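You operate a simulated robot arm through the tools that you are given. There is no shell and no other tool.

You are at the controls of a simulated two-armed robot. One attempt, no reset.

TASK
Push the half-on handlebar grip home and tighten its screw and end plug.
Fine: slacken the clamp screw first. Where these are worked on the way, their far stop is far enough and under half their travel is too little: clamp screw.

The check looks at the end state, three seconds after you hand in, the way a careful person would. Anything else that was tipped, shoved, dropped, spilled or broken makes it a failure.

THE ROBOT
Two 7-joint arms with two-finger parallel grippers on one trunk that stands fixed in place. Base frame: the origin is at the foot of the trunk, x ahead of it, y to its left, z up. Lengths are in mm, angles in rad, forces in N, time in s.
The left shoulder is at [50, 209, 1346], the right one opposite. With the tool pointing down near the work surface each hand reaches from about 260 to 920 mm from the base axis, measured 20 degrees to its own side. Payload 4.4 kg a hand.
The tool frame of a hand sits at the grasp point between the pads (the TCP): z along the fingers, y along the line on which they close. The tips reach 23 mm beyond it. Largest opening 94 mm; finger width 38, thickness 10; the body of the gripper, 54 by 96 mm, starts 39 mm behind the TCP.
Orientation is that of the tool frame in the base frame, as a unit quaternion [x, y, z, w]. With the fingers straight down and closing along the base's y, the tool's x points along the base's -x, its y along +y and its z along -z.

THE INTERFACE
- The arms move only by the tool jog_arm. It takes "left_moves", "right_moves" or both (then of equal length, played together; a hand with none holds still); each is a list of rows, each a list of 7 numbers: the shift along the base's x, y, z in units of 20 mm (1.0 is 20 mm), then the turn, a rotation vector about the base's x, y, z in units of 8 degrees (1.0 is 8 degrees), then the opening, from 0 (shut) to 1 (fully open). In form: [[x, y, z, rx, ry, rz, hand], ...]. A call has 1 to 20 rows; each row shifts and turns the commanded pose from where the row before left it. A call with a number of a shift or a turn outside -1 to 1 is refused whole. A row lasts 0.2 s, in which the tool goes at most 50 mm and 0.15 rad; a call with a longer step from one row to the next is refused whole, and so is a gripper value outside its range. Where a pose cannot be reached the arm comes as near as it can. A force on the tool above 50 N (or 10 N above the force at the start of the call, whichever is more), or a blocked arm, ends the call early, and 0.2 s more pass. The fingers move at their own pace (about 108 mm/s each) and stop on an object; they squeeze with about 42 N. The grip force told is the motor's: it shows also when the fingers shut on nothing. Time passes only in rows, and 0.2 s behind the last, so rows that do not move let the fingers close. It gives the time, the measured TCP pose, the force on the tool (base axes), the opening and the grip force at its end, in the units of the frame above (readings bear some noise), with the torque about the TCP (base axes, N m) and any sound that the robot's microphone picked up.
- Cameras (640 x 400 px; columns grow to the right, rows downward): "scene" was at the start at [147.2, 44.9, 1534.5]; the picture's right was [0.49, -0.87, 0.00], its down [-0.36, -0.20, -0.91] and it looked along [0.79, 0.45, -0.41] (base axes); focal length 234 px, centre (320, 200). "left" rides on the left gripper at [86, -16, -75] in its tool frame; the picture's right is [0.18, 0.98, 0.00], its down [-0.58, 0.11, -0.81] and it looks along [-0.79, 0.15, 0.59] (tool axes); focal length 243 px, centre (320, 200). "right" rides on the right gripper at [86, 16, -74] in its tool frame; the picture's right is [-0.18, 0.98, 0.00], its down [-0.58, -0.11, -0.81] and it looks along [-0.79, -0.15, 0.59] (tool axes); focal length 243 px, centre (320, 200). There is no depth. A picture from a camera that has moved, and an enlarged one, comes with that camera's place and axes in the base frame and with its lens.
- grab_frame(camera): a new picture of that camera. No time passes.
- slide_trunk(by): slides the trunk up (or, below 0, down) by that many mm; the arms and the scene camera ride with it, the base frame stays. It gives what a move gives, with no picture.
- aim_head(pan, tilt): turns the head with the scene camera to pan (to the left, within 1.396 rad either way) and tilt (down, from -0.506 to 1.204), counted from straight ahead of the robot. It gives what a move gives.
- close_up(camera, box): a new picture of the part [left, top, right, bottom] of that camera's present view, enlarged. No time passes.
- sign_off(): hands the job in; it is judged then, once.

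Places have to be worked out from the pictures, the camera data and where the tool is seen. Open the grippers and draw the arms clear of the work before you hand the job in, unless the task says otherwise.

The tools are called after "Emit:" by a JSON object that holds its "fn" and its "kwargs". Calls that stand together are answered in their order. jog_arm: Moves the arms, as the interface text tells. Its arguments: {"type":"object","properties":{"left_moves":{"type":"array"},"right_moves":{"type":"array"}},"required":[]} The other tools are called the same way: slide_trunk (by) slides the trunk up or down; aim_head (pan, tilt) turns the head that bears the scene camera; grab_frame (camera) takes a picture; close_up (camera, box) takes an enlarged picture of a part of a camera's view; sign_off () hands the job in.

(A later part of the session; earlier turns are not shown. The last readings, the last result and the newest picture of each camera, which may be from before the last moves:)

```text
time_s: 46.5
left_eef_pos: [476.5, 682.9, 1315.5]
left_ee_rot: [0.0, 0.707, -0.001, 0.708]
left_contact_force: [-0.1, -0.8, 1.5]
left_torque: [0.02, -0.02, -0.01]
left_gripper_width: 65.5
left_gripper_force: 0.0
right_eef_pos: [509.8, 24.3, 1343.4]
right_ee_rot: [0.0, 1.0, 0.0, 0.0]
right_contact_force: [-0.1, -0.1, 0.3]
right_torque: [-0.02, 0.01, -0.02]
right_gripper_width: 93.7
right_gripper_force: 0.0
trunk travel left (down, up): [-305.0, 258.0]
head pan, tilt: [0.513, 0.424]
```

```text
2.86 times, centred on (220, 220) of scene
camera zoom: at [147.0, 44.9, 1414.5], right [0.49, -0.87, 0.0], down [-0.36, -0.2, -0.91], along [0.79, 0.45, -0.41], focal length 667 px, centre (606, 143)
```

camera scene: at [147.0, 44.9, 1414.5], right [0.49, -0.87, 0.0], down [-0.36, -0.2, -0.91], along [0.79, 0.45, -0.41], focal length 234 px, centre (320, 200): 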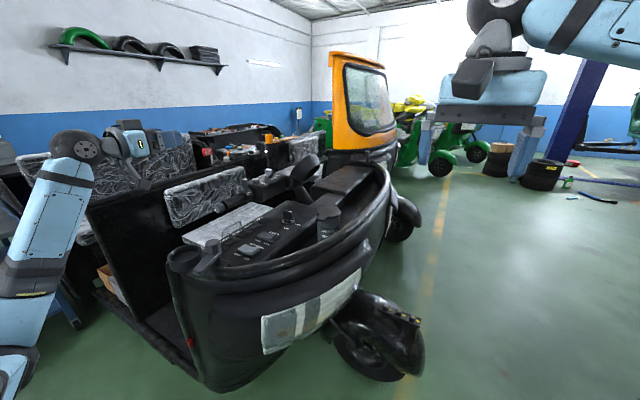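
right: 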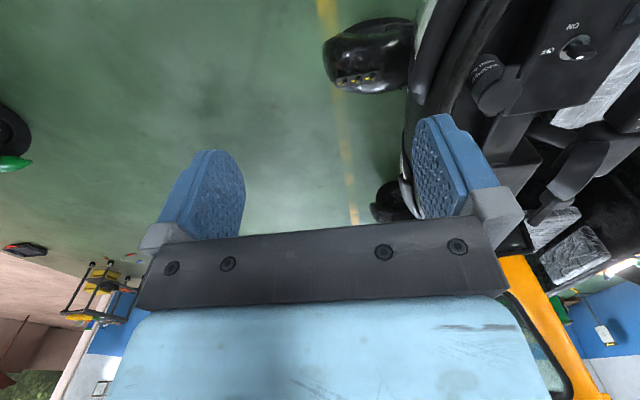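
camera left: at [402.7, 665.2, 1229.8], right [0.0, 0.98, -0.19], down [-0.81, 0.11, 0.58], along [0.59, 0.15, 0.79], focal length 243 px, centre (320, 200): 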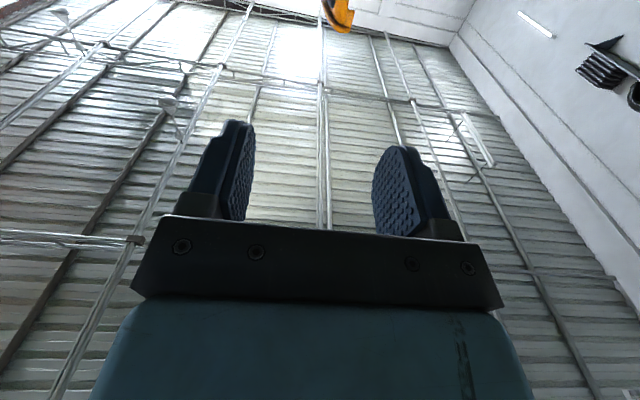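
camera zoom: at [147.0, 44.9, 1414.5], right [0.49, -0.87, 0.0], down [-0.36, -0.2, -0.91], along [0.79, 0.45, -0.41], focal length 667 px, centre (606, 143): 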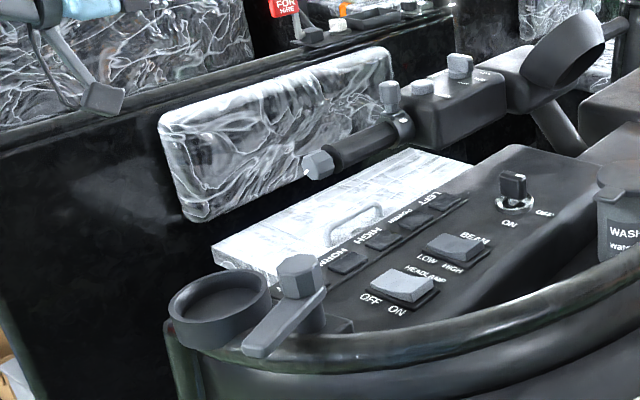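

Plug outer face centre is at about [586, 680.5, 1073], mark at lower-left seen from behind. I descend in front of it (x≈505, tips ~60 mm short), keeping clear of the cup holder whose rim is at y≤610.

Emit:
{"fn": "jog_arm", "kwargs": {"left_moves": [[0.5, -0.05, -0.9, 0, 0, 0, 0.7], [0.5, -0.05, -0.9, 0, 0, 0, 0.7], [0.4, 0, -0.9, 0, 0, 0, 0.7], [0, 0, -0.9, 0, 0, 0, 0.7], [0, 0, -0.9, 0, 0, 0, 0.7], [0, 0, -0.9, 0, 0, 0, 0.7], [0, 0, -0.9, 0, 0, 0, 0.7], [0, 0, -0.9, 0, 0, 0, 0.7], [0, 0, -0.9, 0, 0, 0, 0.7], [0, 0, -0.9, 0, 0, 0, 0.7], [0, 0, -0.9, 0, 0, 0, 0.7], [0, 0, 0, 0, 0, 0, 0.7]]}}

Emit:
{"fn": "grab_frame", "kwargs": {"camera": "scene"}}

Emit:
{"fn": "close_up", "kwargs": {"camera": "scene", "box": [140, 150, 300, 290]}}

Emit:
{"fn": "grab_frame", "kwargs": {"camera": "left"}}

```text
time_s: 49.1
left_eef_pos: [505.4, 680.6, 1118.7]
left_ee_rot: [-0.001, 0.707, -0.001, 0.707]
left_contact_force: [-0.2, 0.7, -0.4]
left_torque: [0.02, -0.01, 0.0]
left_gripper_width: 65.7
left_gripper_force: 0.0
right_eef_pos: [510.6, 24.1, 1345.3]
right_ee_rot: [-0.001, 1.0, -0.001, 0.0]
right_contact_force: [0.3, 0.3, 0.6]
right_torque: [0.0, 0.01, 0.01]
right_gripper_width: 94.2
right_gripper_force: 0.0
trunk travel left (down, up): [-305.0, 258.0]
head pan, tilt: [0.513, 0.424]
```

```text
taken
camera scene: at [147.2, 44.8, 1414.5], right [0.49, -0.87, 0.0], down [-0.36, -0.2, -0.91], along [0.79, 0.45, -0.41], focal length 234 px, centre (320, 200)
```

scene: 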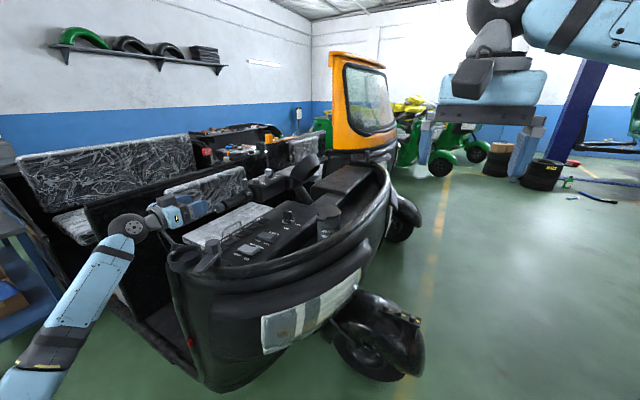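

```text
2.86 times, centred on (220, 220) of scene
camera zoom: at [147.2, 44.8, 1414.5], right [0.49, -0.87, 0.0], down [-0.36, -0.2, -0.91], along [0.79, 0.45, -0.41], focal length 667 px, centre (606, 143)
```

zoom: 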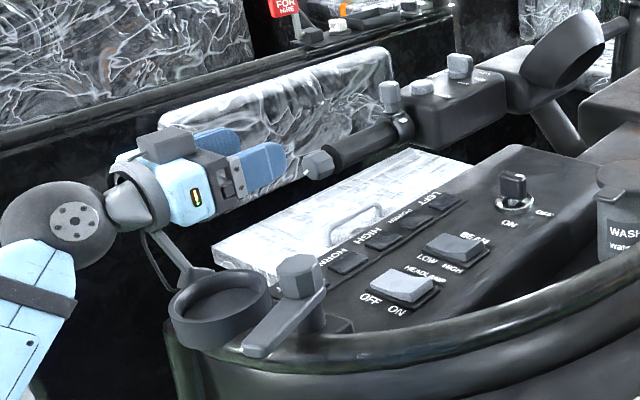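

```text
taken
camera left: at [430.5, 664.1, 1032.3], right [0.0, 0.98, -0.19], down [-0.81, 0.11, 0.58], along [0.59, 0.15, 0.79], focal length 243 px, centre (320, 200)
```

left: 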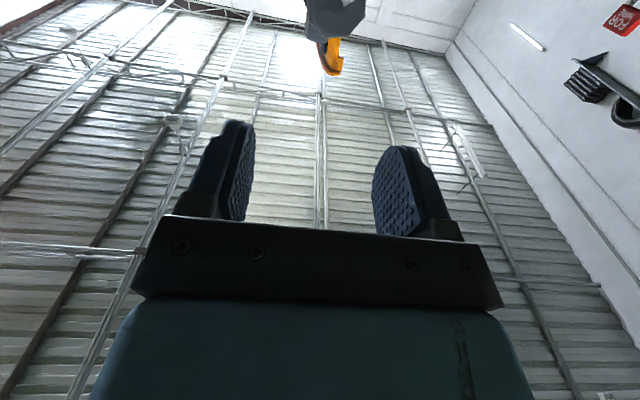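

The hand is in front of the plug, wrist joint near x≈345. I want to know where the forearm runs relative to the cup holder before going lower, so I turn the head left to look along the arm.

Emit:
{"fn": "aim_head", "kwargs": {"pan": 1.0, "tilt": 0.6}}

Emit:
{"fn": "grab_frame", "kwargs": {"camera": "scene"}}

```text
time_s: 50.0
left_eef_pos: [503.8, 681.1, 1117.9]
left_ee_rot: [0.0, 0.707, -0.001, 0.707]
left_contact_force: [0.2, -1.2, -0.1]
left_torque: [-0.01, -0.01, -0.03]
left_gripper_width: 65.6
left_gripper_force: 0.1
right_eef_pos: [510.9, 24.1, 1342.8]
right_ee_rot: [0.0, 1.0, 0.0, 0.0]
right_contact_force: [-0.2, -0.1, 0.7]
right_torque: [-0.02, 0.03, 0.02]
right_gripper_width: 93.8
right_gripper_force: 0.1
trunk travel left (down, up): [-305.0, 258.0]
head pan, tilt: [1.0, 0.6]
```

```text
taken
camera scene: at [114.6, 73.9, 1398.6], right [0.84, -0.54, 0.0], down [-0.31, -0.47, -0.83], along [0.45, 0.69, -0.56], focal length 234 px, centre (320, 200)
```

scene: 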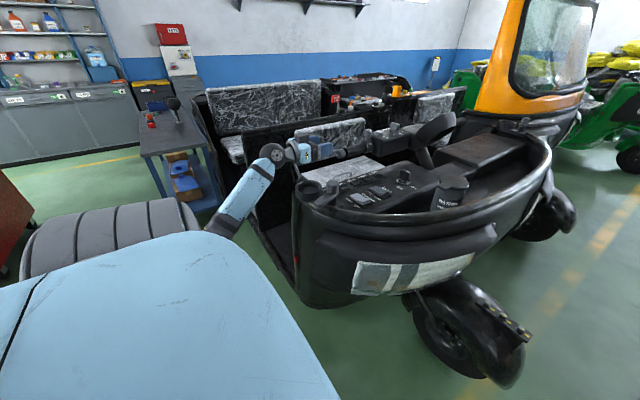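

The forearm drops away to the left of the cowl from the wrist. I zoom in to judge the clearance to the cup holder.

Emit:
{"fn": "close_up", "kwargs": {"camera": "scene", "box": [200, 110, 400, 240]}}

Emit:
{"fn": "close_up", "kwargs": {"camera": "scene", "box": [280, 110, 380, 180]}}

```text
3.08 times, centred on (300, 175) of scene
camera zoom: at [114.6, 73.9, 1398.6], right [0.84, -0.54, 0.0], down [-0.31, -0.47, -0.83], along [0.45, 0.69, -0.56], focal length 718 px, centre (382, 277)
```

zoom: 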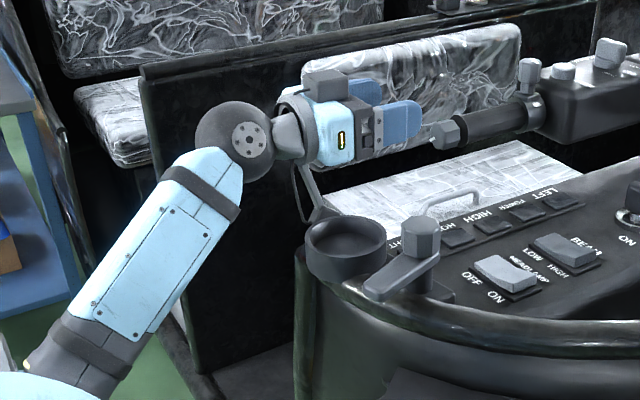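

```text
5.71 times, centred on (330, 145) of scene
camera zoom: at [114.6, 73.9, 1398.6], right [0.84, -0.54, 0.0], down [-0.31, -0.47, -0.83], along [0.45, 0.69, -0.56], focal length 1334 px, centre (263, 514)
```

zoom: 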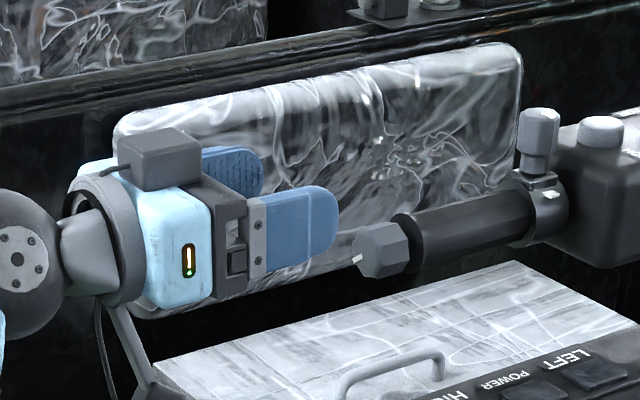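

Clearance between forearm and cowl looks workable but tight, so I'd rather have the wrist raised. First I test here, in free space, how far the wrist can roll in the tightening sense (+x).

Emit:
{"fn": "jog_arm", "kwargs": {"left_moves": [[0, 0, 0, 1, 0, 0, 0.7], [0, 0, 0, 1, 0, 0, 0.7], [0, 0, 0, 1, 0, 0, 0.7], [0, 0, 0, 1, 0, 0, 0.7], [0, 0, 0, 1, 0, 0, 0.7], [0, 0, 0, 1, 0, 0, 0.7], [0, 0, 0, 1, 0, 0, 0.7], [0, 0, 0, 1, 0, 0, 0.7], [0, 0, 0, 1, 0, 0, 0.7], [0, 0, 0, 1, 0, 0, 0.7], [0, 0, 0, 1, 0, 0, 0.7], [0, 0, 0, 0, 0, 0, 0.7]]}}

Emit:
{"fn": "grab_frame", "kwargs": {"camera": "left"}}

Emit:
{"fn": "close_up", "kwargs": {"camera": "scene", "box": [200, 110, 400, 240]}}

```text
time_s: 52.6
left_eef_pos: [505.2, 681.0, 1118.2]
left_ee_rot: [0.491, 0.509, 0.492, 0.508]
left_contact_force: [-0.1, 0.0, 0.4]
left_torque: [-0.03, 0.0, -0.02]
left_gripper_width: 65.4
left_gripper_force: 0.0
right_eef_pos: [510.4, 24.5, 1343.3]
right_ee_rot: [0.0, 1.0, 0.0, -0.001]
right_contact_force: [0.0, 0.1, 0.3]
right_torque: [-0.02, -0.01, 0.02]
right_gripper_width: 93.8
right_gripper_force: 0.1
trunk travel left (down, up): [-305.0, 258.0]
head pan, tilt: [1.0, 0.6]
```

```text
taken
camera left: at [430.8, 766.0, 1099.4], right [0.0, 0.22, 0.98], down [-0.81, -0.58, 0.13], along [0.59, -0.79, 0.18], focal length 243 px, centre (320, 200)
```

left: 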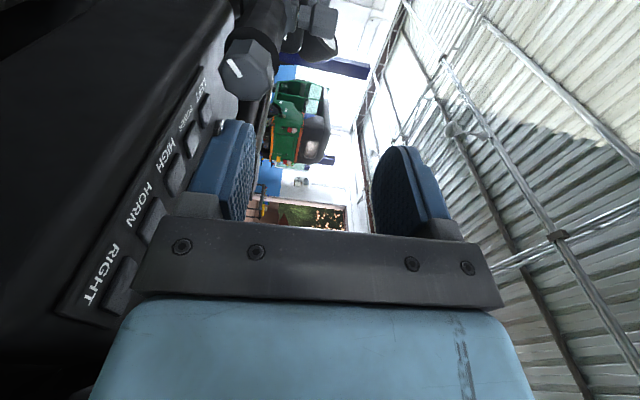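

```text
3.08 times, centred on (300, 175) of scene
camera zoom: at [114.6, 74.1, 1398.5], right [0.84, -0.54, 0.0], down [-0.31, -0.48, -0.83], along [0.45, 0.69, -0.57], focal length 718 px, centre (382, 277)
```

zoom: 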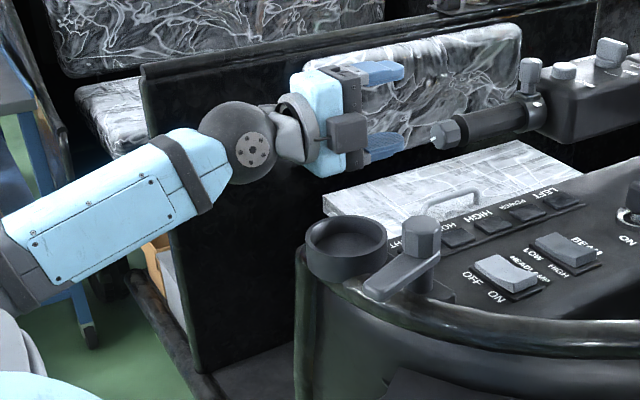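

It rolled 88° fine, and the elbow actually swung up and out, giving more clearance. I roll another 88° to find the range.

Emit:
{"fn": "jog_arm", "kwargs": {"left_moves": [[0, 0, 0, 1, 0, 0, 0.7], [0, 0, 0, 1, 0, 0, 0.7], [0, 0, 0, 1, 0, 0, 0.7], [0, 0, 0, 1, 0, 0, 0.7], [0, 0, 0, 1, 0, 0, 0.7], [0, 0, 0, 1, 0, 0, 0.7], [0, 0, 0, 1, 0, 0, 0.7], [0, 0, 0, 1, 0, 0, 0.7], [0, 0, 0, 1, 0, 0, 0.7], [0, 0, 0, 1, 0, 0, 0.7], [0, 0, 0, 1, 0, 0, 0.7], [0, 0, 0, 0, 0, 0, 0.7]]}}

Emit:
{"fn": "grab_frame", "kwargs": {"camera": "left"}}

Emit:
{"fn": "grab_frame", "kwargs": {"camera": "scene"}}

```text
time_s: 55.2
left_eef_pos: [505.2, 679.5, 1118.7]
left_ee_rot: [0.707, 0.024, 0.707, 0.025]
left_contact_force: [0.3, 0.9, -0.7]
left_torque: [0.03, -0.03, -0.02]
left_gripper_width: 65.9
left_gripper_force: 0.1
right_eef_pos: [510.2, 24.5, 1343.4]
right_ee_rot: [0.0, 1.0, -0.001, -0.001]
right_contact_force: [0.9, -0.2, 0.4]
right_torque: [-0.01, 0.01, 0.0]
right_gripper_width: 93.9
right_gripper_force: 0.0
trunk travel left (down, up): [-305.0, 258.0]
head pan, tilt: [1.0, 0.6]
```

```text
taken
camera left: at [430.8, 702.0, 1203.4], right [0.0, -0.97, 0.25], down [-0.81, -0.15, -0.57], along [0.59, -0.2, -0.78], focal length 243 px, centre (320, 200)
```

left: 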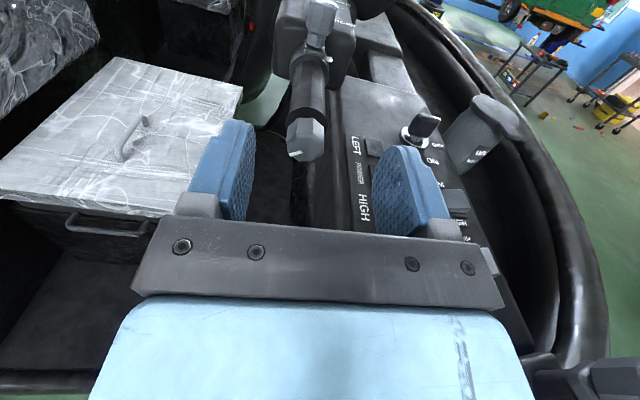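

```text
taken
camera scene: at [114.6, 74.0, 1398.6], right [0.84, -0.54, 0.0], down [-0.31, -0.48, -0.83], along [0.45, 0.69, -0.56], focal length 234 px, centre (320, 200)
```

scene: 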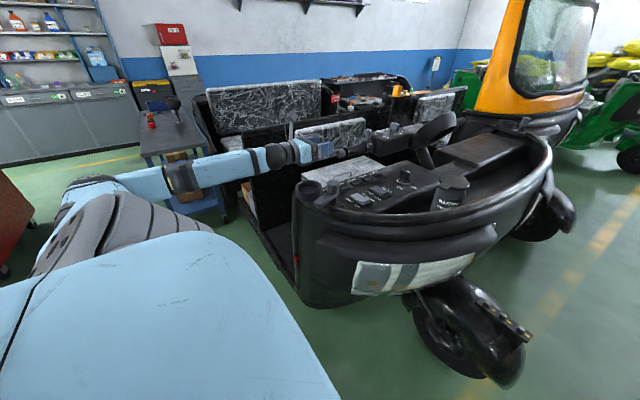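

Still no limit at 176°, and the forearm now runs level, clear of the cup holder. I test 64° further to learn the remaining range.

Emit:
{"fn": "jog_arm", "kwargs": {"left_moves": [[0, 0, 0, 1, 0, 0, 0.7], [0, 0, 0, 1, 0, 0, 0.7], [0, 0, 0, 1, 0, 0, 0.7], [0, 0, 0, 1, 0, 0, 0.7], [0, 0, 0, 1, 0, 0, 0.7], [0, 0, 0, 1, 0, 0, 0.7], [0, 0, 0, 1, 0, 0, 0.7], [0, 0, 0, 1, 0, 0, 0.7], [0, 0, 0, 0, 0, 0, 0.7]]}}

Emit:
{"fn": "grab_frame", "kwargs": {"camera": "scene"}}

Emit:
{"fn": "close_up", "kwargs": {"camera": "scene", "box": [200, 110, 400, 240]}}

```text
time_s: 57.2
left_eef_pos: [504.7, 678.9, 1117.7]
left_ee_rot: [0.613, -0.354, 0.612, -0.353]
left_contact_force: [1.0, 0.0, 0.0]
left_torque: [0.0, -0.01, -0.01]
left_gripper_width: 65.7
left_gripper_force: 0.0
right_eef_pos: [509.9, 24.8, 1343.9]
right_ee_rot: [0.0, 1.0, 0.0, 0.0]
right_contact_force: [0.5, 0.2, -0.3]
right_torque: [0.0, -0.04, 0.0]
right_gripper_width: 94.0
right_gripper_force: 0.1
trunk travel left (down, up): [-305.0, 258.0]
head pan, tilt: [1.0, 0.6]
```

```text
taken
camera scene: at [114.6, 74.0, 1398.6], right [0.84, -0.54, 0.0], down [-0.31, -0.48, -0.83], along [0.45, 0.69, -0.56], focal length 234 px, centre (320, 200)
```

scene: 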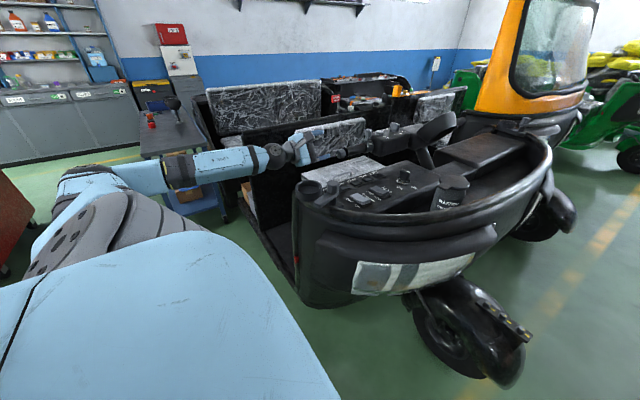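

```text
3.08 times, centred on (300, 175) of scene
camera zoom: at [114.6, 74.0, 1398.6], right [0.84, -0.54, 0.0], down [-0.31, -0.48, -0.83], along [0.45, 0.69, -0.56], focal length 718 px, centre (382, 277)
```

zoom: 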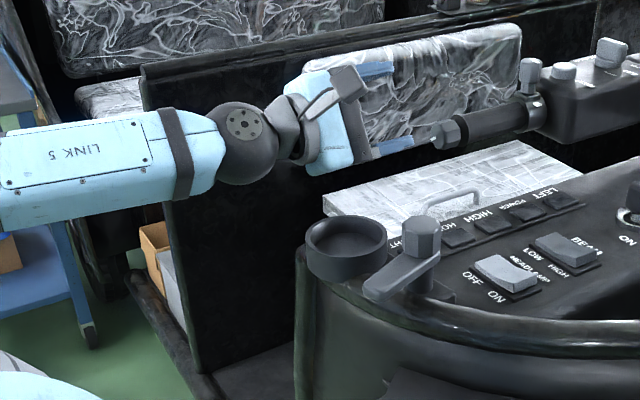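

Range reaches at least 240° of roll, so I can start at 90° and tighten about 150° in one go. I roll back to 90° (closing axis vertical, matching the plug's flats) here in free space.

Emit:
{"fn": "jog_arm", "kwargs": {"left_moves": [[0, 0, 0, -1, 0, 0, 0.7], [0, 0, 0, -1, 0, 0, 0.7], [0, 0, 0, -1, 0, 0, 0.7], [0, 0, 0, -1, 0, 0, 0.7], [0, 0, 0, -1, 0, 0, 0.7], [0, 0, 0, -1, 0, 0, 0.7], [0, 0, 0, -1, 0, 0, 0.7], [0, 0, 0, -1, 0, 0, 0.7], [0, 0, 0, -1, 0, 0, 0.7], [0, 0, 0, -1, 0, 0, 0.7], [0, 0, 0, -1, 0, 0, 0.7], [0, 0, 0, -1, 0, 0, 0.7], [0, 0, 0, -1, 0, 0, 0.7], [0, 0, 0, -1, 0, 0, 0.7], [0, 0, 0, -1, 0, 0, 0.7], [0, 0, 0, -1, 0, 0, 0.7], [0, 0, 0, -1, 0, 0, 0.7], [0, 0, 0, -1, 0, 0, 0.7], [0, 0, 0, -0.75, 0, 0, 0.7]]}}

Emit:
{"fn": "close_up", "kwargs": {"camera": "left", "box": [180, 20, 300, 110]}}

Emit:
{"fn": "close_up", "kwargs": {"camera": "scene", "box": [200, 110, 400, 240]}}

```text
time_s: 61.2
left_eef_pos: [504.5, 679.4, 1118.5]
left_ee_rot: [0.499, 0.501, 0.499, 0.501]
left_contact_force: [-0.8, 0.1, 1.2]
left_torque: [0.04, 0.01, 0.01]
left_gripper_width: 65.9
left_gripper_force: 0.1
right_eef_pos: [510.0, 24.5, 1344.5]
right_ee_rot: [0.0, 1.0, 0.0, 0.0]
right_contact_force: [-0.2, 0.5, 0.9]
right_torque: [-0.03, -0.01, -0.01]
right_gripper_width: 94.1
right_gripper_force: 0.2
trunk travel left (down, up): [-305.0, 258.0]
head pan, tilt: [1.0, 0.6]
```

```text
4.44 times, centred on (240, 65) of left
camera zoom: at [430.1, 766.0, 1102.4], right [0.0, 0.19, 0.98], down [-0.81, -0.58, 0.11], along [0.59, -0.79, 0.15], focal length 1078 px, centre (676, 800)
```

zoom: 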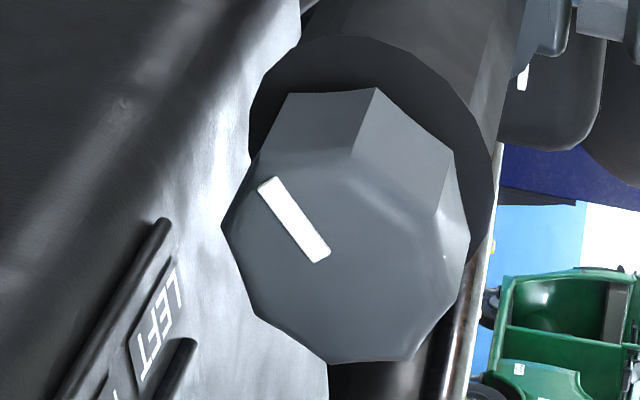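

```text
3.08 times, centred on (300, 175) of scene
camera zoom: at [114.6, 74.0, 1398.6], right [0.84, -0.54, 0.0], down [-0.31, -0.48, -0.83], along [0.45, 0.69, -0.56], focal length 718 px, centre (382, 277)
```

zoom: 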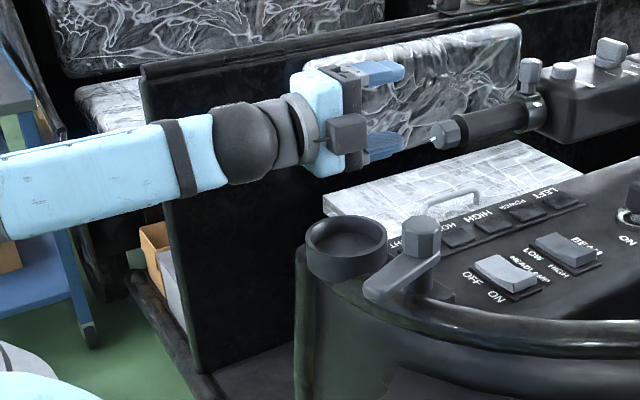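

The elbow now stays up, so the forearm is well clear; the plug is an octagon with its mark at about −42°. I lower to the bar's axis height (z≈1073), still 60 mm short of the plug.

Emit:
{"fn": "jog_arm", "kwargs": {"left_moves": [[0, 0.05, -0.75, 0, 0, 0, 0.7], [0, 0.03, -0.75, 0, 0, 0, 0.7], [0, 0, -0.77, 0, 0, 0, 0.7], [0, 0, 0, 0, 0, 0, 0.7]]}}

Emit:
{"fn": "grab_frame", "kwargs": {"camera": "left"}}

Emit:
{"fn": "close_up", "kwargs": {"camera": "scene", "box": [200, 110, 400, 240]}}

```text
time_s: 62.2
left_eef_pos: [505.0, 681.3, 1074.0]
left_ee_rot: [0.499, 0.5, 0.5, 0.501]
left_contact_force: [1.0, 0.6, 0.7]
left_torque: [0.02, 0.0, -0.02]
left_gripper_width: 65.7
left_gripper_force: 0.0
right_eef_pos: [509.4, 24.8, 1344.7]
right_ee_rot: [0.0, 1.0, 0.0, 0.0]
right_contact_force: [0.2, 0.0, 0.0]
right_torque: [0.0, 0.01, -0.02]
right_gripper_width: 93.9
right_gripper_force: 0.1
trunk travel left (down, up): [-305.0, 258.0]
head pan, tilt: [1.0, 0.6]
```

```text
taken
camera left: at [430.6, 767.1, 1057.4], right [0.0, 0.19, 0.98], down [-0.81, -0.58, 0.11], along [0.59, -0.79, 0.15], focal length 243 px, centre (320, 200)
```

left: 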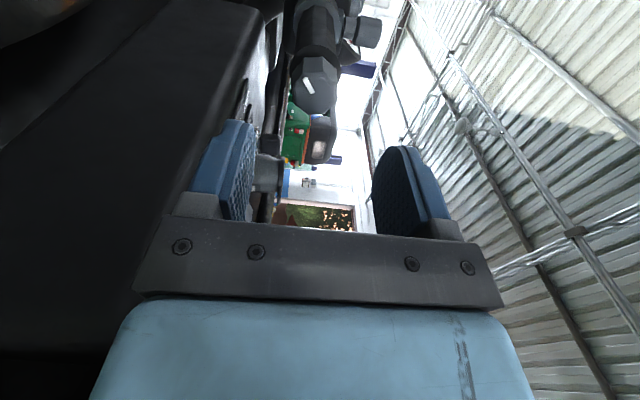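

```text
3.08 times, centred on (300, 175) of scene
camera zoom: at [114.5, 73.7, 1398.6], right [0.84, -0.54, 0.0], down [-0.31, -0.48, -0.83], along [0.45, 0.69, -0.56], focal length 718 px, centre (382, 277)
```

zoom: 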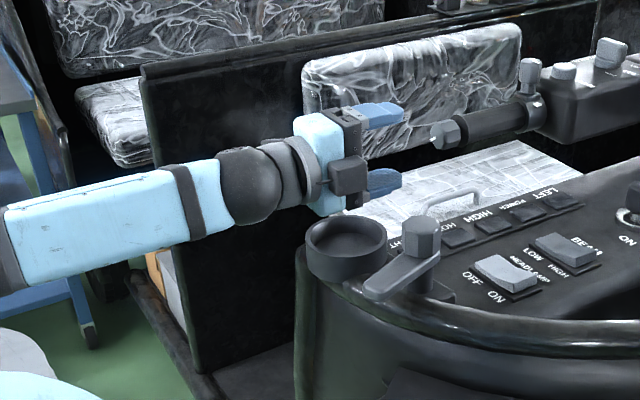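

The hand is level with the bar; I zoom to fine-check the plug's height between the fingers.

Emit:
{"fn": "close_up", "kwargs": {"camera": "left", "box": [260, 30, 380, 120]}}

Emit:
{"fn": "close_up", "kwargs": {"camera": "scene", "box": [290, 130, 380, 190]}}

```text
4.44 times, centred on (320, 75) of left
camera zoom: at [430.6, 767.1, 1057.4], right [0.0, 0.19, 0.98], down [-0.81, -0.58, 0.11], along [0.59, -0.79, 0.15], focal length 1078 px, centre (320, 756)
```

zoom: 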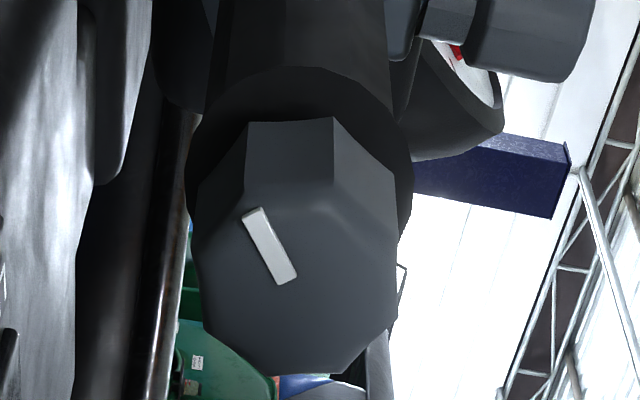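

```text
6.67 times, centred on (335, 160) of scene
camera zoom: at [114.5, 73.7, 1398.6], right [0.84, -0.54, 0.0], down [-0.31, -0.48, -0.83], along [0.45, 0.69, -0.56], focal length 1557 px, centre (220, 467)
```

zoom: 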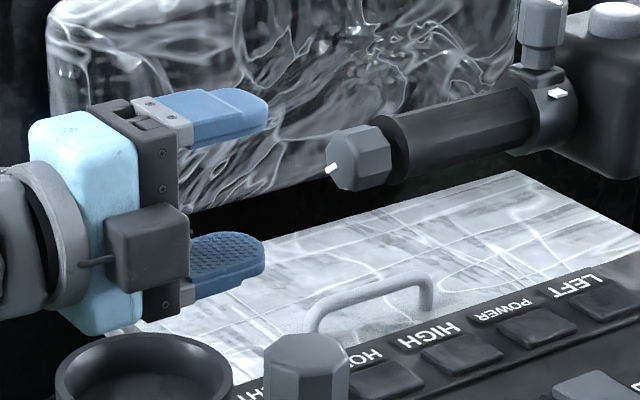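

Flats face ±z, matching the vertical closing axis; the plug axis is at z≈1071. I drop 2 mm and advance 60 mm toward the plug, fingers open around it.

Emit:
{"fn": "jog_arm", "kwargs": {"left_moves": [[0.5, 0, -0.1, 0, 0, 0, 0.7], [0.8, 0, 0, 0, 0, 0, 0.7], [0.8, 0, 0, 0, 0, 0, 0.7], [0.8, 0, 0, 0, 0, 0, 0.7], [0, 0, 0, 0, 0, 0, 0.7]]}}

Emit:
{"fn": "grab_frame", "kwargs": {"camera": "left"}}

Emit:
{"fn": "close_up", "kwargs": {"camera": "scene", "box": [290, 130, 380, 190]}}

Emit:
{"fn": "close_up", "kwargs": {"camera": "scene", "box": [200, 110, 400, 240]}}

```text
time_s: 63.4
left_eef_pos: [563.2, 680.9, 1070.6]
left_ee_rot: [0.5, 0.5, 0.499, 0.501]
left_contact_force: [-1.1, 0.5, 0.1]
left_torque: [-0.02, 0.01, 0.0]
left_gripper_width: 65.6
left_gripper_force: 0.0
right_eef_pos: [509.7, 25.5, 1343.9]
right_ee_rot: [-0.001, 1.0, -0.001, 0.0]
right_contact_force: [0.0, -0.8, -0.1]
right_torque: [0.01, -0.01, 0.01]
right_gripper_width: 93.9
right_gripper_force: 0.1
trunk travel left (down, up): [-305.0, 258.0]
head pan, tilt: [1.0, 0.6]
```

```text
taken
camera left: at [488.2, 767.3, 1055.1], right [0.0, 0.19, 0.98], down [-0.81, -0.58, 0.11], along [0.59, -0.79, 0.15], focal length 243 px, centre (320, 200)
```

left: 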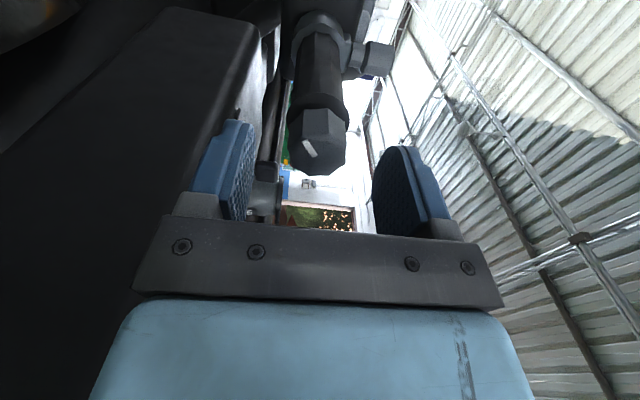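

```text
6.67 times, centred on (335, 160) of scene
camera zoom: at [114.3, 73.9, 1398.6], right [0.84, -0.54, 0.0], down [-0.31, -0.48, -0.83], along [0.45, 0.69, -0.56], focal length 1557 px, centre (220, 467)
```

zoom: 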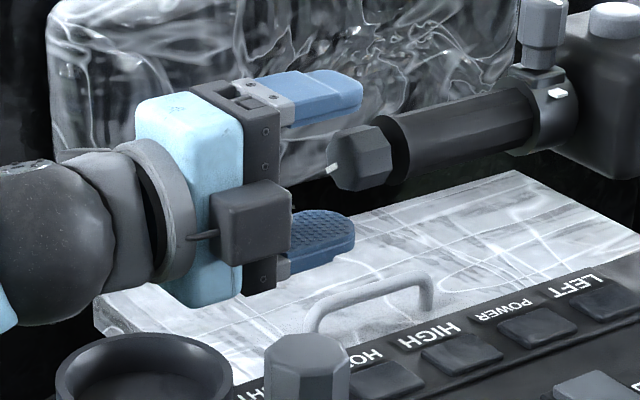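

```text
3.08 times, centred on (300, 175) of scene
camera zoom: at [114.3, 73.9, 1398.6], right [0.84, -0.54, 0.0], down [-0.31, -0.48, -0.83], along [0.45, 0.69, -0.56], focal length 718 px, centre (382, 277)
```

zoom: 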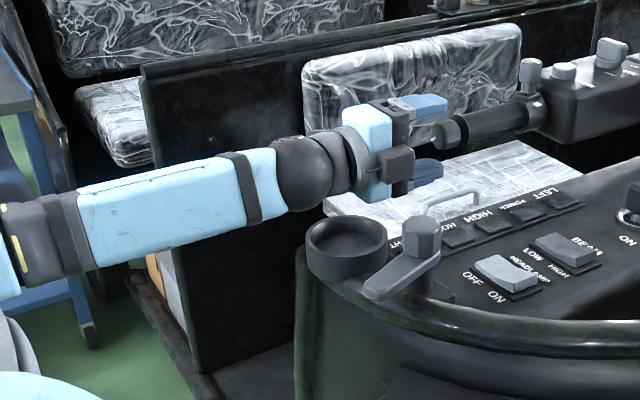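

The plug is centred between the fingers. I advance 20 mm so the pads overlap it (TCP x≈583, tips ≈606, flange at 615), and check before closing.

Emit:
{"fn": "jog_arm", "kwargs": {"left_moves": [[0.5, 0, 0, 0, 0, 0, 0.7], [0.5, 0, 0, 0, 0, 0, 0.7], [0, 0, 0, 0, 0, 0, 0.7]]}}

Emit:
{"fn": "close_up", "kwargs": {"camera": "left", "box": [220, 80, 420, 230]}}

Emit:
{"fn": "close_up", "kwargs": {"camera": "scene", "box": [290, 130, 380, 190]}}

```text
time_s: 64.2
left_eef_pos: [581.9, 680.9, 1070.7]
left_ee_rot: [0.499, 0.501, 0.5, 0.5]
left_contact_force: [0.5, 0.3, 1.2]
left_torque: [-0.03, -0.01, 0.02]
left_gripper_width: 65.8
left_gripper_force: 0.1
right_eef_pos: [510.6, 24.5, 1343.2]
right_ee_rot: [0.0, 1.0, 0.0, 0.0]
right_contact_force: [0.7, -0.1, 0.5]
right_torque: [0.01, 0.01, 0.01]
right_gripper_width: 94.0
right_gripper_force: 0.1
trunk travel left (down, up): [-305.0, 258.0]
head pan, tilt: [1.0, 0.6]
```

```text
2.67 times, centred on (320, 155) of left
camera zoom: at [508.2, 767.6, 1054.5], right [0.0, 0.19, 0.98], down [-0.81, -0.58, 0.11], along [0.59, -0.79, 0.15], focal length 647 px, centre (320, 320)
```

zoom: 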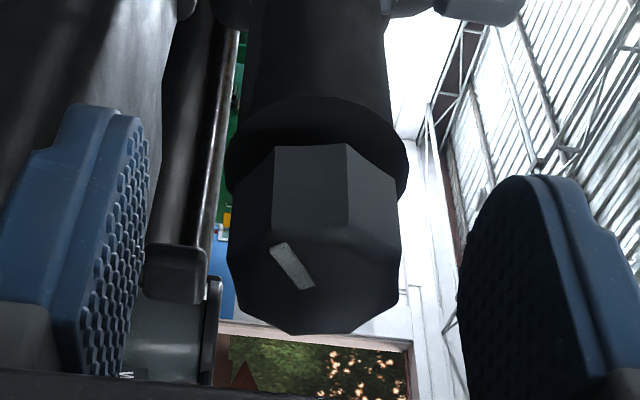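

```text
6.67 times, centred on (335, 160) of scene
camera zoom: at [114.4, 73.9, 1398.6], right [0.84, -0.54, 0.0], down [-0.31, -0.48, -0.83], along [0.45, 0.69, -0.56], focal length 1557 px, centre (220, 467)
```

zoom: 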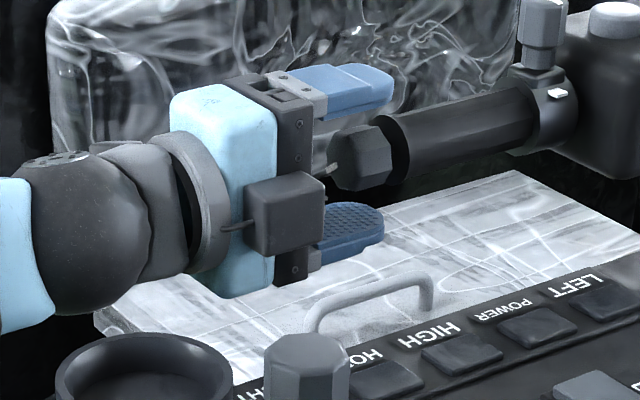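

The pads line up with the plug along its full length. I close and read the grip.

Emit:
{"fn": "jog_arm", "kwargs": {"left_moves": [[0, 0, 0, 0, 0, 0, 0.45], [0, 0, 0, 0, 0, 0, 0.3], [0, 0, 0, 0, 0, 0, 0], [0, 0, 0, 0, 0, 0, 0], [0, 0, 0, 0, 0, 0, 0]]}}

Emit:
{"fn": "close_up", "kwargs": {"camera": "left", "box": [220, 80, 420, 230]}}

```text
time_s: 65.4
left_eef_pos: [582.7, 681.5, 1071.0]
left_ee_rot: [0.5, 0.501, 0.499, 0.5]
left_contact_force: [0.3, -1.3, -4.7]
left_torque: [-0.02, -0.34, 0.14]
left_gripper_width: 31.2
left_gripper_force: 45.0
right_eef_pos: [511.6, 25.0, 1343.6]
right_ee_rot: [-0.001, 1.0, 0.0, 0.0]
right_contact_force: [-0.6, -0.5, 0.1]
right_torque: [0.02, 0.01, 0.03]
right_gripper_width: 93.7
right_gripper_force: 0.1
trunk travel left (down, up): [-305.0, 258.0]
head pan, tilt: [1.0, 0.6]
```

```text
2.67 times, centred on (320, 155) of left
camera zoom: at [508.4, 767.7, 1054.1], right [0.0, 0.19, 0.98], down [-0.81, -0.58, 0.11], along [0.59, -0.79, 0.15], focal length 647 px, centre (320, 320)
```

zoom: 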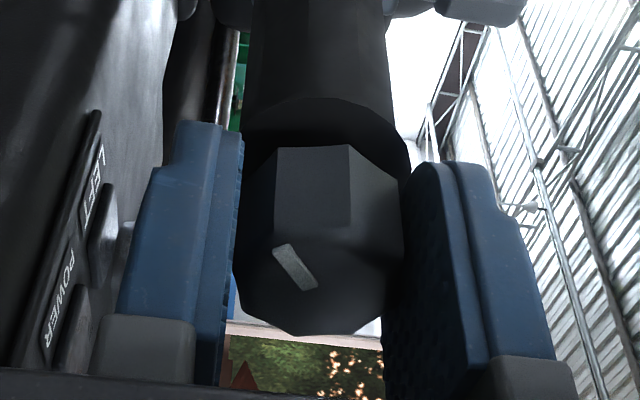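

Held on flats at 31.2 mm. I start tightening clockwise seen from outside (+x roll) by 40°, easing forward slightly.

Emit:
{"fn": "jog_arm", "kwargs": {"left_moves": [[0, 0, 0, 1, 0, 0, 0], [0.01, 0, 0, 1, 0, 0, 0], [0.01, 0, 0, 1, 0, 0, 0], [0.01, 0, 0, 1, 0, 0, 0], [0.01, 0, 0, 1, 0, 0, 0], [0, 0, 0, 0, 0, 0, 0]]}}

Emit:
{"fn": "close_up", "kwargs": {"camera": "left", "box": [220, 80, 420, 230]}}

Emit:
{"fn": "close_up", "kwargs": {"camera": "scene", "box": [290, 130, 380, 190]}}

```text
time_s: 66.8
left_eef_pos: [583.2, 681.7, 1072.0]
left_ee_rot: [0.641, 0.298, 0.641, 0.298]
left_contact_force: [0.1, -0.3, 2.5]
left_torque: [0.0, 0.37, 0.01]
left_gripper_width: 31.6
left_gripper_force: 45.0
right_eef_pos: [510.3, 24.2, 1344.1]
right_ee_rot: [-0.001, 1.0, 0.0, 0.0]
right_contact_force: [-0.6, 0.5, -0.4]
right_torque: [0.01, 0.01, -0.02]
right_gripper_width: 94.0
right_gripper_force: 0.0
trunk travel left (down, up): [-305.0, 258.0]
head pan, tilt: [1.0, 0.6]
```

```text
2.67 times, centred on (320, 155) of left
camera zoom: at [508.8, 758.1, 1115.2], right [0.0, -0.49, 0.87], down [-0.81, -0.51, -0.29], along [0.59, -0.7, -0.4], focal length 647 px, centre (320, 320)
```

zoom: 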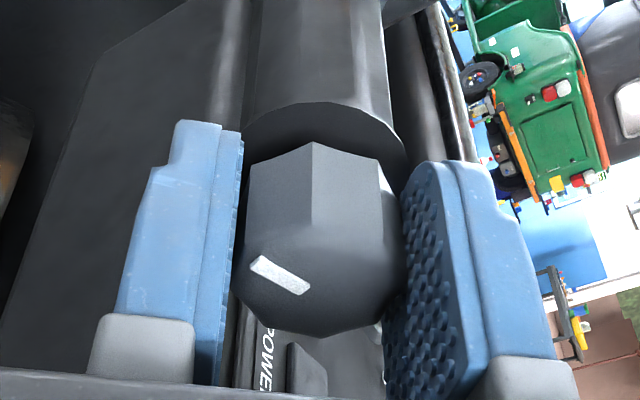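

```text
6.67 times, centred on (335, 160) of scene
camera zoom: at [114.4, 73.7, 1398.6], right [0.84, -0.54, 0.0], down [-0.31, -0.48, -0.83], along [0.45, 0.69, -0.56], focal length 1557 px, centre (220, 467)
```

zoom: 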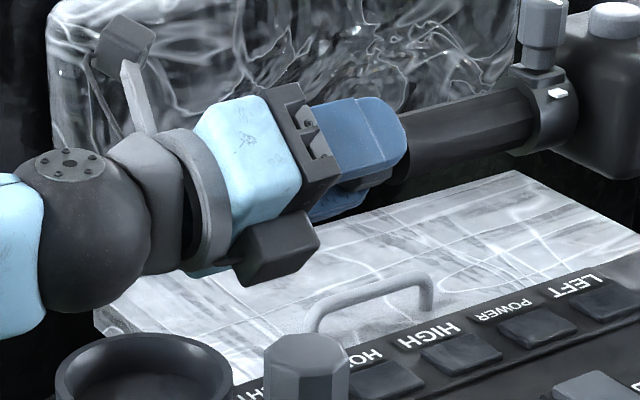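

The mark moved from −41° to about −20°: the plug turned ~21° while the hand turned 40°, so the fingers slipped to the next facet. I continue 24° more and see whether it now follows.

Emit:
{"fn": "jog_arm", "kwargs": {"left_moves": [[0, 0, 0, 1, 0, 0, 0], [0, 0, 0, 1, 0, 0, 0], [0, 0, 0, 1, 0, 0, 0], [0, 0, 0, 0, 0, 0, 0]]}}

Emit:
{"fn": "close_up", "kwargs": {"camera": "left", "box": [220, 80, 420, 230]}}

```text
time_s: 67.8
left_eef_pos: [582.7, 681.5, 1072.5]
left_ee_rot: [0.689, 0.16, 0.689, 0.159]
left_contact_force: [0.7, -1.8, 4.0]
left_torque: [-0.02, 0.46, 0.04]
left_gripper_width: 31.1
left_gripper_force: 44.7
right_eef_pos: [509.6, 23.5, 1342.8]
right_ee_rot: [0.0, 1.0, 0.0, 0.0]
right_contact_force: [-0.4, -0.4, 0.4]
right_torque: [0.03, -0.01, 0.0]
right_gripper_width: 94.0
right_gripper_force: 0.1
trunk travel left (down, up): [-305.0, 258.0]
head pan, tilt: [1.0, 0.6]
```

```text
2.67 times, centred on (320, 155) of left
camera zoom: at [509.3, 733.2, 1143.1], right [0.0, -0.8, 0.6], down [-0.81, -0.35, -0.48], along [0.59, -0.48, -0.65], focal length 647 px, centre (320, 320)
```

zoom: 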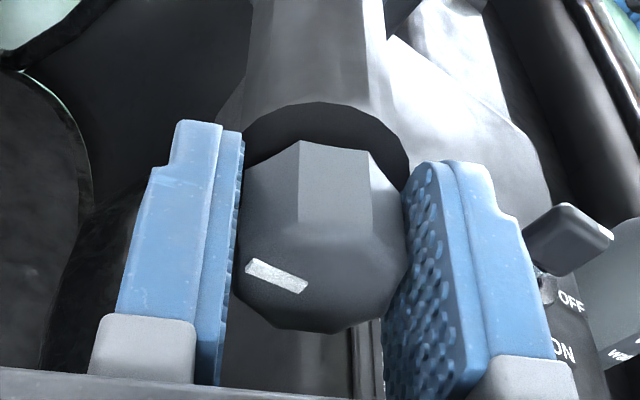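

Now the plug followed ~18° of the last 24° (mark at about −2°), with little lasting torque. I go on more slowly, 40° in half-steps, to reduce slipping.

Emit:
{"fn": "jog_arm", "kwargs": {"left_moves": [[0, 0, 0, 0.5, 0, 0, 0], [0, 0, 0, 0.5, 0, 0, 0], [0, 0, 0, 0.5, 0, 0, 0], [0, 0, 0, 0.5, 0, 0, 0], [0, 0, 0, 0.5, 0, 0, 0], [0, 0, 0, 0.5, 0, 0, 0], [0, 0, 0, 0.5, 0, 0, 0], [0, 0, 0, 0.5, 0, 0, 0], [0, 0, 0, 0.5, 0, 0, 0], [0, 0, 0, 0.5, 0, 0, 0], [0, 0, 0, 0, 0, 0, 0]]}}

Emit:
{"fn": "close_up", "kwargs": {"camera": "left", "box": [220, 80, 420, 230]}}

Emit:
{"fn": "close_up", "kwargs": {"camera": "scene", "box": [290, 130, 380, 190]}}

```text
time_s: 70.2
left_eef_pos: [583.8, 679.8, 1071.6]
left_ee_rot: [0.702, -0.087, 0.702, -0.086]
left_contact_force: [0.3, -17.3, 1.3]
left_torque: [-0.02, -0.46, 0.12]
left_gripper_width: 31.1
left_gripper_force: 44.9
right_eef_pos: [510.0, 22.5, 1343.2]
right_ee_rot: [0.0, 1.0, 0.002, 0.0]
right_contact_force: [0.6, 0.7, 0.0]
right_torque: [0.0, 0.0, 0.0]
right_gripper_width: 94.3
right_gripper_force: 0.1
trunk travel left (down, up): [-305.0, 258.0]
head pan, tilt: [1.0, 0.6]
```

```text
2.67 times, centred on (320, 155) of left
camera zoom: at [509.0, 673.9, 1160.5], right [0.0, -1.0, -0.06], down [-0.81, 0.04, -0.59], along [0.59, 0.05, -0.8], focal length 647 px, centre (320, 320)
```

zoom: 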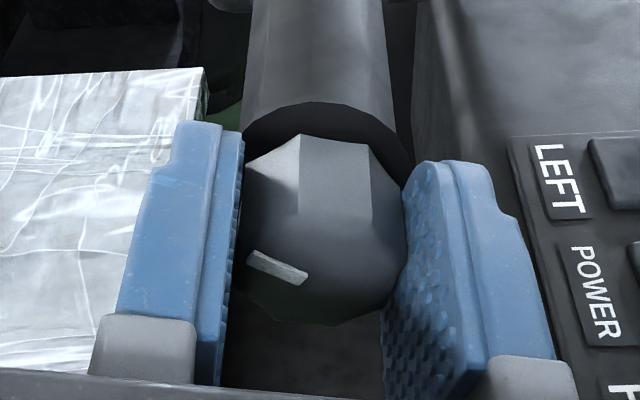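

```text
6.67 times, centred on (335, 160) of scene
camera zoom: at [114.3, 71.3, 1398.7], right [0.84, -0.54, 0.0], down [-0.31, -0.47, -0.83], along [0.45, 0.7, -0.56], focal length 1557 px, centre (220, 467)
```

zoom: 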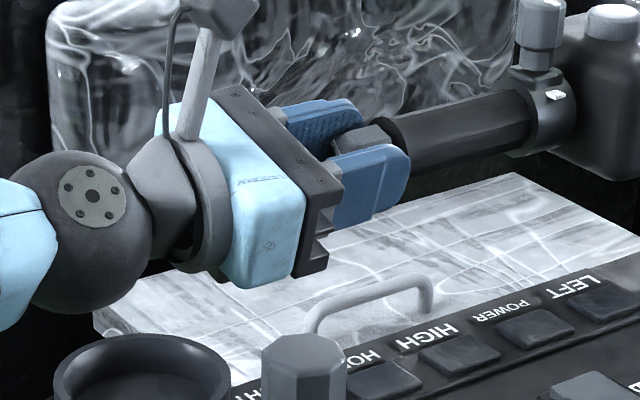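

No slip in the last 40° (mark now ≈+37°, 79° turned in all) and the plug is closing on the flange. I correct y by −1 mm and turn another 40° slowly.

Emit:
{"fn": "jog_arm", "kwargs": {"left_moves": [[0.03, -0.05, 0, 0, 0, 0, 0], [0, 0, 0, 0.5, 0, 0, 0], [0, 0, 0, 0.5, 0, 0, 0], [0, 0, 0, 0.5, 0, 0, 0], [0, 0, 0, 0.5, 0, 0, 0], [0, 0, 0, 0.5, 0, 0, 0], [0, 0, 0, 0.5, 0, 0, 0], [0, 0, 0, 0.5, 0, 0, 0], [0, 0, 0, 0.5, 0, 0, 0], [0, 0, 0, 0.5, 0, 0, 0], [0, 0, 0, 0.5, 0, 0, 0], [0, 0, 0, 0, 0, 0, 0]]}}

Emit:
{"fn": "close_up", "kwargs": {"camera": "left", "box": [220, 80, 420, 230]}}

Emit:
{"fn": "close_up", "kwargs": {"camera": "scene", "box": [200, 110, 400, 240]}}

```text
time_s: 72.8
left_eef_pos: [585.2, 677.6, 1070.7]
left_ee_rot: [0.63, -0.323, 0.629, -0.322]
left_contact_force: [-0.9, -30.3, -11.1]
left_torque: [-0.03, -0.15, 0.04]
left_gripper_width: 31.4
left_gripper_force: 45.4
right_eef_pos: [511.2, 20.7, 1343.0]
right_ee_rot: [0.0, 1.0, 0.002, 0.0]
right_contact_force: [-0.3, -0.6, 0.1]
right_torque: [-0.04, -0.06, 0.02]
right_gripper_width: 93.9
right_gripper_force: 0.0
trunk travel left (down, up): [-305.0, 258.0]
head pan, tilt: [1.0, 0.6]
```

```text
2.67 times, centred on (320, 155) of left
camera zoom: at [510.5, 617.5, 1135.9], right [0.0, -0.73, -0.69], down [-0.81, 0.41, -0.43], along [0.59, 0.55, -0.59], focal length 647 px, centre (320, 320)
```

zoom: 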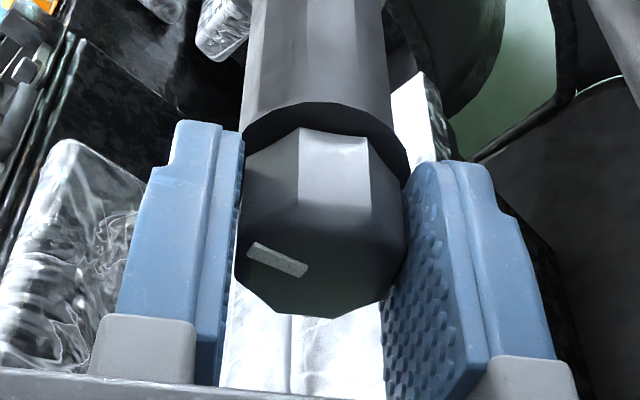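

```text
3.08 times, centred on (300, 175) of scene
camera zoom: at [115.7, 71.1, 1398.5], right [0.84, -0.54, 0.0], down [-0.31, -0.47, -0.83], along [0.45, 0.7, -0.56], focal length 718 px, centre (382, 277)
```

zoom: 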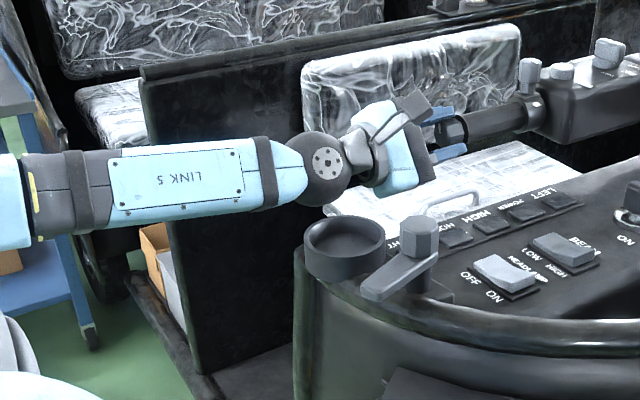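

Another clean 40° (≈119° total) and the plug–flange gap keeps shrinking. The side load (−30 N in y) comes from the off-centre hold, so I follow it by −2.4 mm y, −1 mm z and turn 24° more.

Emit:
{"fn": "jog_arm", "kwargs": {"left_moves": [[0, -0.12, -0.04, 0, 0, 0, 0], [0, 0, 0, 0.5, 0, 0, 0], [0, 0, 0, 0.5, 0, 0, 0], [0.02, 0, 0, 0.5, 0, 0, 0], [0, 0, 0, 0.5, 0, 0, 0], [0, 0, 0, 0.5, 0, 0, 0], [0.02, 0, 0, 0.5, 0, 0, 0], [0, 0, 0, 0, 0, 0, 0]]}}

Emit:
{"fn": "close_up", "kwargs": {"camera": "left", "box": [220, 80, 420, 230]}}

Emit:
{"fn": "close_up", "kwargs": {"camera": "scene", "box": [290, 130, 380, 190]}}

```text
time_s: 74.6
left_eef_pos: [585.6, 679.2, 1070.1]
left_ee_rot: [0.55, -0.444, 0.549, -0.445]
left_contact_force: [0.1, -0.9, -3.0]
left_torque: [-0.75, 0.28, 0.77]
left_gripper_width: 30.5
left_gripper_force: 44.9
right_eef_pos: [510.8, 24.7, 1343.2]
right_ee_rot: [-0.001, 1.0, 0.001, 0.0]
right_contact_force: [0.0, -0.6, 0.5]
right_torque: [-0.04, -0.01, -0.01]
right_gripper_width: 94.1
right_gripper_force: 0.0
trunk travel left (down, up): [-305.0, 258.0]
head pan, tilt: [1.0, 0.6]
```

```text
2.67 times, centred on (320, 155) of left
camera zoom: at [510.8, 597.5, 1104.5], right [0.0, -0.39, -0.92], down [-0.81, 0.54, -0.23], along [0.59, 0.74, -0.31], focal length 647 px, centre (320, 320)
```

zoom: 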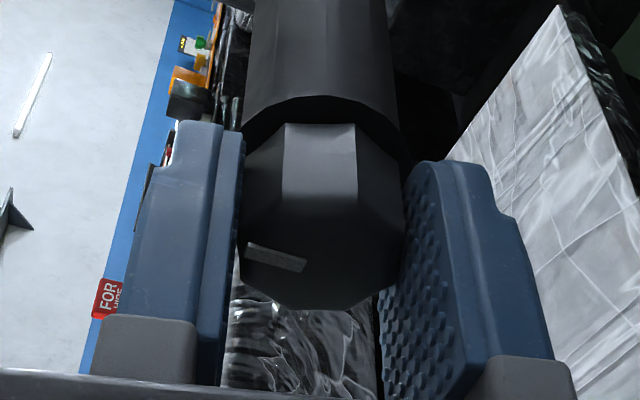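

```text
6.67 times, centred on (335, 160) of scene
camera zoom: at [114.8, 74.4, 1398.5], right [0.84, -0.54, 0.0], down [-0.31, -0.48, -0.82], along [0.45, 0.69, -0.57], focal length 1557 px, centre (220, 467)
```

zoom: 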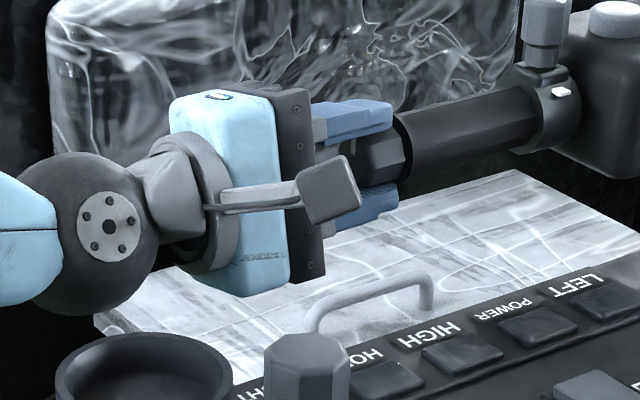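

A standing torque of −0.75 N·m about x now opposes me and the mark stands at ≈97° (≈138° turned): it looks like the tight stop. I turn 16° more to confirm the plug no longer follows.

Emit:
{"fn": "jog_arm", "kwargs": {"left_moves": [[0, 0, 0, 0.5, 0, 0, 0], [0, 0, 0, 0.5, 0, 0, 0], [0, 0, 0, 0.5, 0, 0, 0], [0, 0, 0, 0.5, 0, 0, 0], [0, 0, 0, 0, 0, 0, 0]]}}

Emit:
{"fn": "close_up", "kwargs": {"camera": "left", "box": [220, 80, 420, 230]}}

Emit:
{"fn": "close_up", "kwargs": {"camera": "scene", "box": [290, 130, 380, 190]}}

```text
time_s: 75.8
left_eef_pos: [584.6, 678.6, 1070.0]
left_ee_rot: [-0.482, 0.516, -0.483, 0.517]
left_contact_force: [0.1, -0.8, -2.1]
left_torque: [-0.24, -0.44, 0.32]
left_gripper_width: 31.3
left_gripper_force: 44.6
right_eef_pos: [510.3, 24.8, 1343.4]
right_ee_rot: [0.0, 1.0, 0.001, 0.0]
right_contact_force: [-0.2, -0.2, -1.1]
right_torque: [0.0, -0.02, -0.04]
right_gripper_width: 94.0
right_gripper_force: 0.0
trunk travel left (down, up): [-305.0, 258.0]
head pan, tilt: [1.0, 0.6]
```

```text
2.67 times, centred on (320, 155) of left
camera zoom: at [510.8, 590.9, 1080.5], right [0.0, -0.12, -0.99], down [-0.81, 0.59, -0.07], along [0.59, 0.8, -0.09], focal length 647 px, centre (320, 320)
```

zoom: 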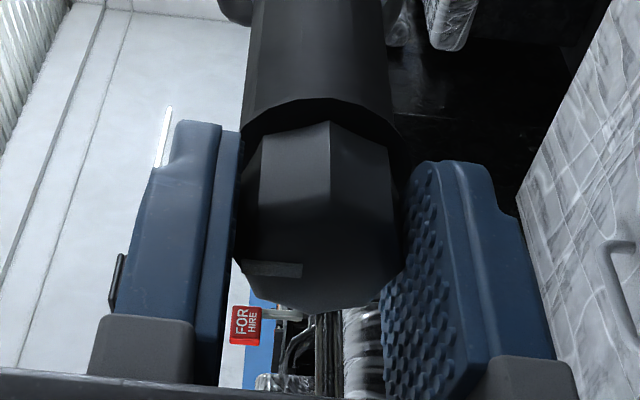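

```text
6.67 times, centred on (335, 160) of scene
camera zoom: at [114.9, 74.3, 1398.5], right [0.84, -0.54, 0.0], down [-0.31, -0.48, -0.82], along [0.45, 0.69, -0.57], focal length 1557 px, centre (220, 467)
```

zoom: 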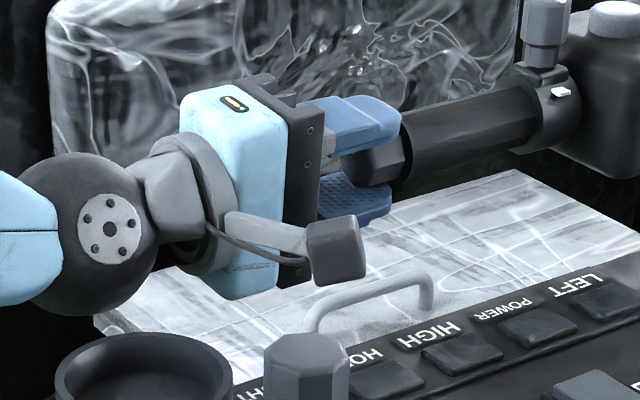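

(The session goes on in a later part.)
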